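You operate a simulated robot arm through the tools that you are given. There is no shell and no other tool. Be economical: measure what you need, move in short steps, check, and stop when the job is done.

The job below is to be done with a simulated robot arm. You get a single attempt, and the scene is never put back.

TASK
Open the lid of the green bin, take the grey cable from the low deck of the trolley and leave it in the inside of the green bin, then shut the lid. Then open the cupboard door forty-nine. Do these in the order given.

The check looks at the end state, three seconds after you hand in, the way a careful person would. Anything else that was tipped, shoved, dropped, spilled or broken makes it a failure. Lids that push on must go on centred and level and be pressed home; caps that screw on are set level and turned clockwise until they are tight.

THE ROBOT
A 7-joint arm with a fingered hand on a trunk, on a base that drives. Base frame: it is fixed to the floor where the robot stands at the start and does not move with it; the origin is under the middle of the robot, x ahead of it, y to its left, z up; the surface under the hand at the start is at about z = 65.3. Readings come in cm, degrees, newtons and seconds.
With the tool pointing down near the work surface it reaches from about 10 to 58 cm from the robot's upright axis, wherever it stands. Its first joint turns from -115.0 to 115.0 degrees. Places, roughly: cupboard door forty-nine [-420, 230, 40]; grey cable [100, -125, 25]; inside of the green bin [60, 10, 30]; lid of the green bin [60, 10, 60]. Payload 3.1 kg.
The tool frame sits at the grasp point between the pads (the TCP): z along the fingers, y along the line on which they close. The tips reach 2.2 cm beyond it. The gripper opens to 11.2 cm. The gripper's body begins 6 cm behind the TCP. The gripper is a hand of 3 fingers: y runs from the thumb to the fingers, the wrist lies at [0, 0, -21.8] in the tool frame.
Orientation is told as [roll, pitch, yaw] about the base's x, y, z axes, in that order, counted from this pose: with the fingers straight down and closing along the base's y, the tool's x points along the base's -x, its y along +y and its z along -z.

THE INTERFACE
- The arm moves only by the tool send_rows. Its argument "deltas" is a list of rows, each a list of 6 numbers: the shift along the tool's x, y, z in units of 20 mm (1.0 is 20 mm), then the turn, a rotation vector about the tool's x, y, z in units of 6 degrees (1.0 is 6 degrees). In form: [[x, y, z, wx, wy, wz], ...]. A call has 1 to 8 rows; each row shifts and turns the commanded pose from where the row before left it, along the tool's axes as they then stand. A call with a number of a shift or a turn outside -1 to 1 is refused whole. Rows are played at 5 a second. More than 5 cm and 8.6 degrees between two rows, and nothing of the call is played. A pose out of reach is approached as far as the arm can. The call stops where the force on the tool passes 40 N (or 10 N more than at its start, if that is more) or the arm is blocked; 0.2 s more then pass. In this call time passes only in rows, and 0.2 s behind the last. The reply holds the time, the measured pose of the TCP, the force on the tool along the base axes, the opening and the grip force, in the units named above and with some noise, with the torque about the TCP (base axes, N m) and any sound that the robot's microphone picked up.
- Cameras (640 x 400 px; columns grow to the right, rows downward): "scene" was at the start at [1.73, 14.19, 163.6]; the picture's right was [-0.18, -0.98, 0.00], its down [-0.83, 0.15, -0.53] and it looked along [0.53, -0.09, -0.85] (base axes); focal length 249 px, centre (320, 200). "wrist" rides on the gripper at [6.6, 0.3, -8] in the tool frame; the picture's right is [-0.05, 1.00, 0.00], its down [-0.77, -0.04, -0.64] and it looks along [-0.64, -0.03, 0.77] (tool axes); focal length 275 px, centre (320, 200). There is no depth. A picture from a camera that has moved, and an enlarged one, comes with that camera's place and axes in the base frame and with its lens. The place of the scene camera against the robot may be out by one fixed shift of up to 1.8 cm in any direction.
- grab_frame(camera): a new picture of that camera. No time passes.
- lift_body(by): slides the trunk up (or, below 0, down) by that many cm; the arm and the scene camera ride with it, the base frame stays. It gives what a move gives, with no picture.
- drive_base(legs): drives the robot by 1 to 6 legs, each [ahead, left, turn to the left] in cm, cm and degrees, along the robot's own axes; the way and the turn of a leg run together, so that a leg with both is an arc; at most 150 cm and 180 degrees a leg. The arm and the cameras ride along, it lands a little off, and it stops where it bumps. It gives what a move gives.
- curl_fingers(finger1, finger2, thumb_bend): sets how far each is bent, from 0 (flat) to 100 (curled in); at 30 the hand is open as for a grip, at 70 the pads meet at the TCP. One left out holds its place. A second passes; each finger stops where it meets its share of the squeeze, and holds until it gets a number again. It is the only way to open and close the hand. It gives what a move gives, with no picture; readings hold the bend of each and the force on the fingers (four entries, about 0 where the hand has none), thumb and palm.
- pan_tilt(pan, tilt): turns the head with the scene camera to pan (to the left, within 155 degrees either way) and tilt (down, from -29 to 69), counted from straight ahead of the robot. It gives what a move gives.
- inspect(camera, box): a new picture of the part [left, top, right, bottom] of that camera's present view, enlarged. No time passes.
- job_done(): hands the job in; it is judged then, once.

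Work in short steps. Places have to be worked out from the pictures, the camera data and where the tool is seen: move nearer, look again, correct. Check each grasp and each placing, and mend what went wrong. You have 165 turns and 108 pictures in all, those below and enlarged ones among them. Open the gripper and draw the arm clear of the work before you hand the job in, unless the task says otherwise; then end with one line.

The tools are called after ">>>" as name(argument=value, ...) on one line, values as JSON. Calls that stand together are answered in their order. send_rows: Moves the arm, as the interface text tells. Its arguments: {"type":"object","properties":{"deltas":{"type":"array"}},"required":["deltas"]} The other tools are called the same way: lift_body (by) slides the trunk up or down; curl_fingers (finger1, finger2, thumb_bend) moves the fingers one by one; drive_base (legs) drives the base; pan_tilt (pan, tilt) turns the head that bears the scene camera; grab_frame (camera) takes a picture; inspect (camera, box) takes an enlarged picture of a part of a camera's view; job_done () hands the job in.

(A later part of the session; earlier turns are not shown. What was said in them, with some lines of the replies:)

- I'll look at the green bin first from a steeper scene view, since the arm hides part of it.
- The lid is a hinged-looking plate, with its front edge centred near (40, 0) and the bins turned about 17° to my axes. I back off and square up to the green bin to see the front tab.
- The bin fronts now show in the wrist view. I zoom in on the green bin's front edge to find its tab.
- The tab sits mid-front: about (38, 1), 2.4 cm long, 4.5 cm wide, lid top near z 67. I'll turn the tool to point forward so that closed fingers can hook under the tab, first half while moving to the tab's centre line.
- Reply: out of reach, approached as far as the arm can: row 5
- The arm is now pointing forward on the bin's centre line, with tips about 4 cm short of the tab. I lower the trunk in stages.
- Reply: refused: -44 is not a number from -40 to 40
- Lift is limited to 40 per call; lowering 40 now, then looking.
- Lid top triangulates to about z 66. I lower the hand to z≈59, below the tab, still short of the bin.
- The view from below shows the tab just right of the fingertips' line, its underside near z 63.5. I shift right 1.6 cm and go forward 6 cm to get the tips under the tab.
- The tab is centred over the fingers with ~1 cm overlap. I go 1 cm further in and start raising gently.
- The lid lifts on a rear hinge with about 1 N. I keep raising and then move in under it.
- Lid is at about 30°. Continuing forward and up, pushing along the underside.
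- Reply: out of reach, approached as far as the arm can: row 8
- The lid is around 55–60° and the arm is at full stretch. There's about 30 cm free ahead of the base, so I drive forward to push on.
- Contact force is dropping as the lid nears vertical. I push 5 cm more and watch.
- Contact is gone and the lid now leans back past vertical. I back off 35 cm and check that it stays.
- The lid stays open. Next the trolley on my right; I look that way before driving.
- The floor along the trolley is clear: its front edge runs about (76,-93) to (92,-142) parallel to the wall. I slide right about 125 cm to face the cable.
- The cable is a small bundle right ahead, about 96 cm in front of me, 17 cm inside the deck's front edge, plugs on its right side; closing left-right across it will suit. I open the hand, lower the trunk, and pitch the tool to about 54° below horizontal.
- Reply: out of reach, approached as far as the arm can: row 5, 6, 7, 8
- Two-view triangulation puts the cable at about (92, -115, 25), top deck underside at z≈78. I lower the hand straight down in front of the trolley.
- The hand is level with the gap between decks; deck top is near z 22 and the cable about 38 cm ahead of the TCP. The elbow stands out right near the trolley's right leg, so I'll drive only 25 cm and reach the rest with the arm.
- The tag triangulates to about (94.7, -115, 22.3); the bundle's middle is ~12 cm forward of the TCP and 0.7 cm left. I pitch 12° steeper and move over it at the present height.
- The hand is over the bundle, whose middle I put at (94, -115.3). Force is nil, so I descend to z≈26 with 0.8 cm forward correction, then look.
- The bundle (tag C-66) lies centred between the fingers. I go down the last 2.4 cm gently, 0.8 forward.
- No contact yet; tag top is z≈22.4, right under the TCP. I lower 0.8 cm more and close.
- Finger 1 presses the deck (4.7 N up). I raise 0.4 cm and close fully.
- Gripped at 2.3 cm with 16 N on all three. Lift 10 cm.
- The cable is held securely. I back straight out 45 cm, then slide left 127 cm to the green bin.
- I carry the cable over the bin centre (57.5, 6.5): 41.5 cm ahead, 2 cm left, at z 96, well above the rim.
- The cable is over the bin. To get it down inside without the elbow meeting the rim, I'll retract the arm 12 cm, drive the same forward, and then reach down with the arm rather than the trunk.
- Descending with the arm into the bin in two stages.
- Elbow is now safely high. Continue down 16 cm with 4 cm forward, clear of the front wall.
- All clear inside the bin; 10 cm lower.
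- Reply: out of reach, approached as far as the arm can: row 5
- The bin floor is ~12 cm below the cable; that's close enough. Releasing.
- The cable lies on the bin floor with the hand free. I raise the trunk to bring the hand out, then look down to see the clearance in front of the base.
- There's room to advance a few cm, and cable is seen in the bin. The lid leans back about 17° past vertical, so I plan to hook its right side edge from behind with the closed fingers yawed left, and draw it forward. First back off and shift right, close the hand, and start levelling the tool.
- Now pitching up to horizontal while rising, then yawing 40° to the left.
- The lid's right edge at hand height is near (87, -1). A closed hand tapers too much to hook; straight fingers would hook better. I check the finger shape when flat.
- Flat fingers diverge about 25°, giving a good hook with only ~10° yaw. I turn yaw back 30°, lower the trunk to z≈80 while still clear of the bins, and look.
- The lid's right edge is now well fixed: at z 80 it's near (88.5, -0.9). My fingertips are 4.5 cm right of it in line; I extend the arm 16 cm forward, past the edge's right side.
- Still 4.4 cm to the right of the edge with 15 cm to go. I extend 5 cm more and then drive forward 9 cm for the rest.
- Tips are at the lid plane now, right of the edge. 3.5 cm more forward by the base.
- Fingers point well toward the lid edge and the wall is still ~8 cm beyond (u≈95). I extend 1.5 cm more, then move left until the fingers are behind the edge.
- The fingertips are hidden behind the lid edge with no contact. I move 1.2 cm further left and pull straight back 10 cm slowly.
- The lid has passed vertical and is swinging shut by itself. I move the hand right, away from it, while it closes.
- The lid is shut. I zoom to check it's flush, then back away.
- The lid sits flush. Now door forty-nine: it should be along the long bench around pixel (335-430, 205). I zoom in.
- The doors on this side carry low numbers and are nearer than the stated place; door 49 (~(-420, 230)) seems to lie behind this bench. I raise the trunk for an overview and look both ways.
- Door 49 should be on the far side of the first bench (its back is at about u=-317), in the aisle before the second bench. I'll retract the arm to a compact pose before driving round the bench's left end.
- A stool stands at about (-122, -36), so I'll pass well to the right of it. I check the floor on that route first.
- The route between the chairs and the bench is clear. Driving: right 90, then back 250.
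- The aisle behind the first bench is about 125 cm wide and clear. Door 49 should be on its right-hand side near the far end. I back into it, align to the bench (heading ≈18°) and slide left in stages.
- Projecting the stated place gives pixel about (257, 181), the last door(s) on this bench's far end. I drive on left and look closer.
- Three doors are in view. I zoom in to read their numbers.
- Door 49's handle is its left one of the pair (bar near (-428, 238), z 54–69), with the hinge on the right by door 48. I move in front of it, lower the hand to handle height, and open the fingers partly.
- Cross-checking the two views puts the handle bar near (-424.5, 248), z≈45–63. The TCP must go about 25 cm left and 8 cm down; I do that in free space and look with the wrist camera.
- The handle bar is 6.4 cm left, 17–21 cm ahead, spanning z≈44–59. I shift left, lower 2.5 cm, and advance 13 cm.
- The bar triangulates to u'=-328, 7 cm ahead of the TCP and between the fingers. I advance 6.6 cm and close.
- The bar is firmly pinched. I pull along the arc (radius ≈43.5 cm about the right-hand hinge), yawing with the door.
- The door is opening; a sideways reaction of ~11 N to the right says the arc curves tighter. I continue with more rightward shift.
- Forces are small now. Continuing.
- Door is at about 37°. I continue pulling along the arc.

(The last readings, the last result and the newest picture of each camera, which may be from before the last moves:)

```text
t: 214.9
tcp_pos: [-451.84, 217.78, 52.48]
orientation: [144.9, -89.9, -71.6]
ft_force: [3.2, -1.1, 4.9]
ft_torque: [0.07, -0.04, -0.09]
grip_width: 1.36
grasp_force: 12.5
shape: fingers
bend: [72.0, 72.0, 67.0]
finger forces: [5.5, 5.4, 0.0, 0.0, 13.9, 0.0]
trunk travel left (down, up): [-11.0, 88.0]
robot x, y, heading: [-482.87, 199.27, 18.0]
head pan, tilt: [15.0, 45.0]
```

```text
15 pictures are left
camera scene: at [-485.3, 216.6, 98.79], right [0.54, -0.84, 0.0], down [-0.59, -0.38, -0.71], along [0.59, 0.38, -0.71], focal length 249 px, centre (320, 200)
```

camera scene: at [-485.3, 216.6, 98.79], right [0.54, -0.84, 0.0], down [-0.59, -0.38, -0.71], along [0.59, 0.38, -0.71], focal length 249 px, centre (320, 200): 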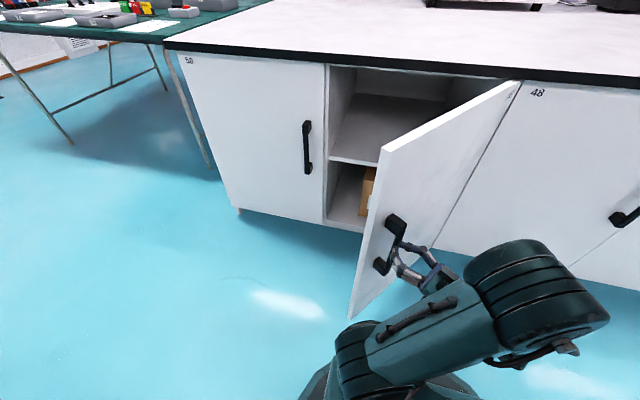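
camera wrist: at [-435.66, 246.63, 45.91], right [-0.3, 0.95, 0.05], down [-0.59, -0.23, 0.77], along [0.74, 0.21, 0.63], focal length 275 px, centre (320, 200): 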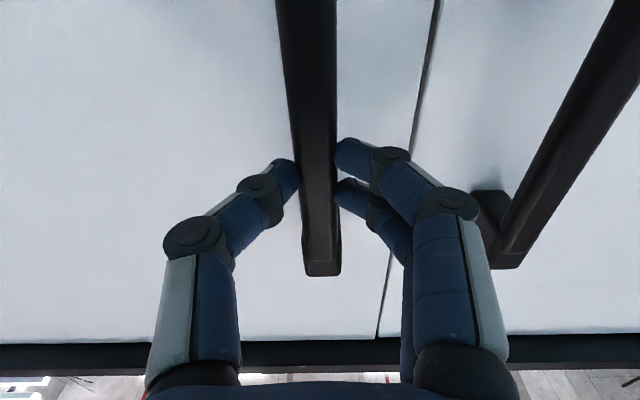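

Door is at about 54°. Five more rows along the arc, watching the force.

>>> send_rows(deltas=[[0, -0.14, -1, -0.46, 0, 0], [0, -0.14, -1, -0.46, 0, 0], [0, -0.14, -1, -0.46, 0, 0], [0, -0.14, -1, -0.46, 0, 0], [0, -0.14, -1, -0.46, 0, 0]])

>>> grab_frame(camera="scene")

```text
t: 216.1
tcp_pos: [-452.26, 207.75, 52.57]
orientation: [-0.2, -89.9, 87.1]
ft_force: [-2.0, 0.1, -5.5]
ft_torque: [-0.11, -0.01, 0.09]
grip_width: 1.34
grasp_force: 13.3
shape: fingers
bend: [72.0, 72.0, 68.0]
finger forces: [7.3, 7.4, 0.0, 0.1, 11.2, 0.0]
trunk travel left (down, up): [-11.0, 88.0]
robot x, y, heading: [-482.21, 199.73, 17.8]
head pan, tilt: [15.0, 45.0]
```

```text
14 pictures are left
camera scene: at [-485.31, 216.63, 98.77], right [0.54, -0.84, 0.0], down [-0.59, -0.38, -0.71], along [0.59, 0.38, -0.71], focal length 249 px, centre (320, 200)
```

scene: 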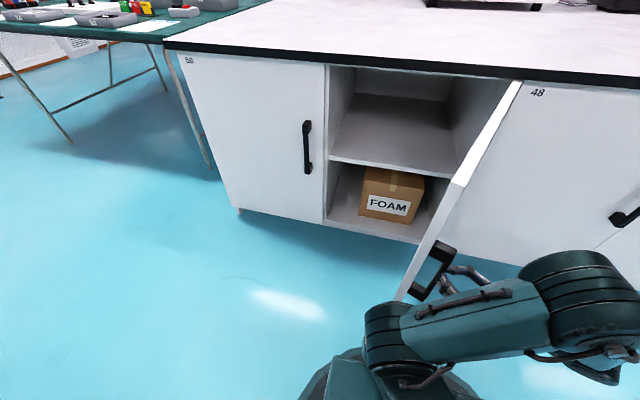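

Door is near 69°. Four more rows to get to about 80°.

>>> send_rows(deltas=[[0, -0.14, -1, -0.46, 0, 0], [0, -0.14, -1, -0.46, 0, 0], [0, -0.14, -1, -0.46, 0, 0], [0, -0.14, -1, -0.46, 0, 0]])

>>> grab_frame(camera="scene")

```text
t: 217.1
tcp_pos: [-451.18, 199.95, 52.61]
orientation: [10.3, -89.9, 87.7]
ft_force: [-6.8, -1.5, -5.4]
ft_torque: [-0.1, -0.05, 0.12]
grip_width: 1.33
grasp_force: 13.0
shape: fingers
bend: [72.0, 72.0, 68.0]
finger forces: [8.2, 8.3, 0.0, 0.0, 9.6, 0.0]
trunk travel left (down, up): [-11.0, 88.0]
robot x, y, heading: [-482.67, 199.34, 18.1]
head pan, tilt: [15.0, 45.0]
```

```text
13 pictures are left
camera scene: at [-485.31, 216.61, 98.77], right [0.54, -0.84, 0.0], down [-0.59, -0.38, -0.71], along [0.59, 0.38, -0.71], focal length 249 px, centre (320, 200)
```

scene: 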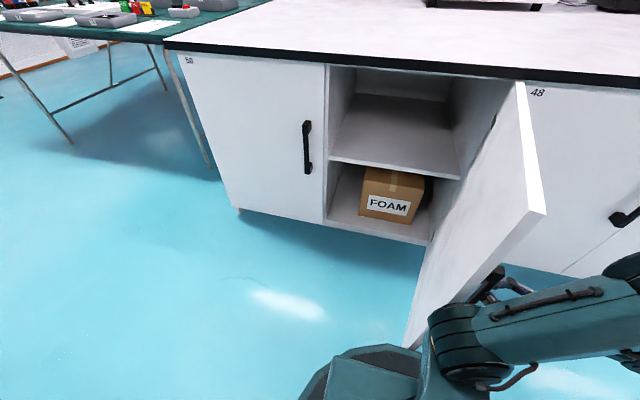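

Door 49 stands open about 80°. I release the bar and withdraw the hand along its own axis.

>>> curl_fingers(finger1=46, finger2=46, thumb_bend=46)

>>> send_rows(deltas=[[0, 0, -1, 0, 0, 0], [0, 0, -1, 0, 0, 0], [0, 0, -1, 0, 0, 0], [0, 0, -1, 0, 0, 0]])

>>> grab_frame(camera="scene")

```text
t: 218.1
tcp_pos: [-451.02, 200.09, 52.65]
orientation: [57.1, -90.0, 41.0]
ft_force: [0.0, 0.7, -0.1]
ft_torque: [0.0, -0.04, 0.0]
grip_width: 6.57
grasp_force: 0.0
shape: fingers
bend: [46.0, 46.0, 46.0]
finger forces: [0.1, 0.0, 0.0, 0.1, 0.0, 0.0]
trunk travel left (down, up): [-11.0, 88.0]
robot x, y, heading: [-482.85, 199.33, 17.9]
head pan, tilt: [15.0, 45.0]
```

```text
t: 219.1
tcp_pos: [-450.23, 191.87, 52.48]
orientation: [63.5, -89.9, 34.3]
ft_force: [-0.4, 0.1, -1.2]
ft_torque: [0.04, 0.02, 0.01]
grip_width: 6.61
grasp_force: 0.1
shape: fingers
bend: [46.0, 46.0, 46.0]
finger forces: [0.1, 0.0, 0.1, 0.0, 0.0, 0.1]
trunk travel left (down, up): [-11.0, 88.0]
robot x, y, heading: [-482.72, 199.39, 17.7]
head pan, tilt: [15.0, 45.0]
```

```text
12 pictures are left
camera scene: at [-485.29, 216.62, 98.78], right [0.54, -0.84, 0.0], down [-0.59, -0.38, -0.71], along [0.59, 0.38, -0.71], focal length 249 px, centre (320, 200)
```

scene: 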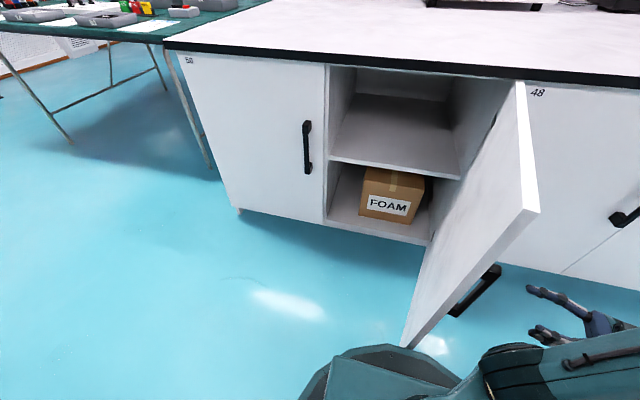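

The door stays open with the hand clear. I back off slightly and slide right, away from the door, then take a last look.

>>> drive_base(legs=[[-5, 0, 0], [0, -50, 0]])

>>> pan_tilt(pan=35, tilt=35)

>>> grab_frame(camera="scene")

```text
t: 222.6
tcp_pos: [-439.3, 143.18, 52.5]
orientation: [52.5, -90.0, 46.1]
ft_force: [0.1, 0.4, 0.7]
ft_torque: [0.0, 0.0, 0.03]
grip_width: 6.62
grasp_force: 0.1
shape: fingers
bend: [46.0, 46.0, 46.0]
finger forces: [0.1, 0.0, 0.1, 0.0, 0.0, 0.0]
trunk travel left (down, up): [-11.0, 88.0]
robot x, y, heading: [-472.01, 150.38, 18.3]
head pan, tilt: [15.0, 45.0]
```

```text
t: 223.4
tcp_pos: [-439.37, 143.32, 52.48]
orientation: [54.0, -90.0, 44.6]
ft_force: [-0.1, 0.0, 0.5]
ft_torque: [0.02, -0.02, 0.01]
grip_width: 6.61
grasp_force: 0.1
shape: fingers
bend: [46.0, 46.0, 46.0]
finger forces: [0.0, 0.1, 0.0, 0.0, 0.1, 0.0]
trunk travel left (down, up): [-11.0, 88.0]
robot x, y, heading: [-471.85, 150.61, 18.6]
head pan, tilt: [35.0, 35.0]
```

```text
11 pictures are left
camera scene: at [-476.19, 170.08, 100.26], right [0.8, -0.6, 0.0], down [-0.34, -0.46, -0.82], along [0.49, 0.66, -0.57], focal length 249 px, centre (320, 200)
```

scene: 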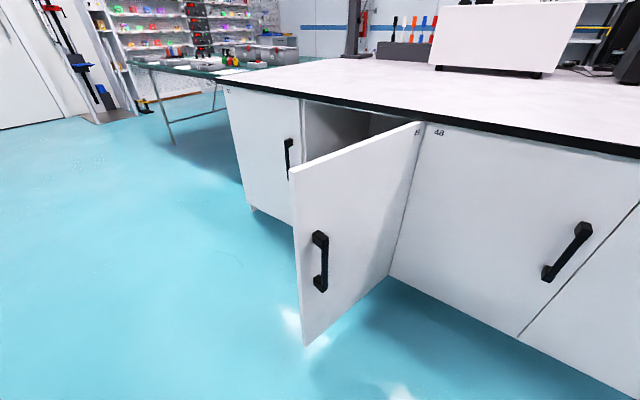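

Door 49 stands wide open and the arm is clear; the green bin's lid was seen flush with the cable inside. I open the hand and hand in.

>>> curl_fingers(finger1=30, finger2=30, thumb_bend=30)

>>> job_done()

```text
t: 224.4
tcp_pos: [-439.19, 143.05, 52.39]
orientation: [60.6, -90.0, 37.9]
ft_force: [0.2, -0.1, 0.0]
ft_torque: [0.0, -0.01, -0.01]
grip_width: 11.11
grasp_force: 0.0
shape: fingers
bend: [30.0, 30.0, 30.0]
finger forces: [0.0, 0.0, 0.0, 0.0, 0.0, 0.0]
trunk travel left (down, up): [-11.0, 88.0]
robot x, y, heading: [-471.64, 150.18, 18.6]
head pan, tilt: [35.0, 35.0]
```

```text
The job is handed in.
```

The grey cable is in the green bin with the lid shut flush (the lid fell closed the last part of its swing), door forty-nine stands open about 80°, and I saw nothing else disturbed.
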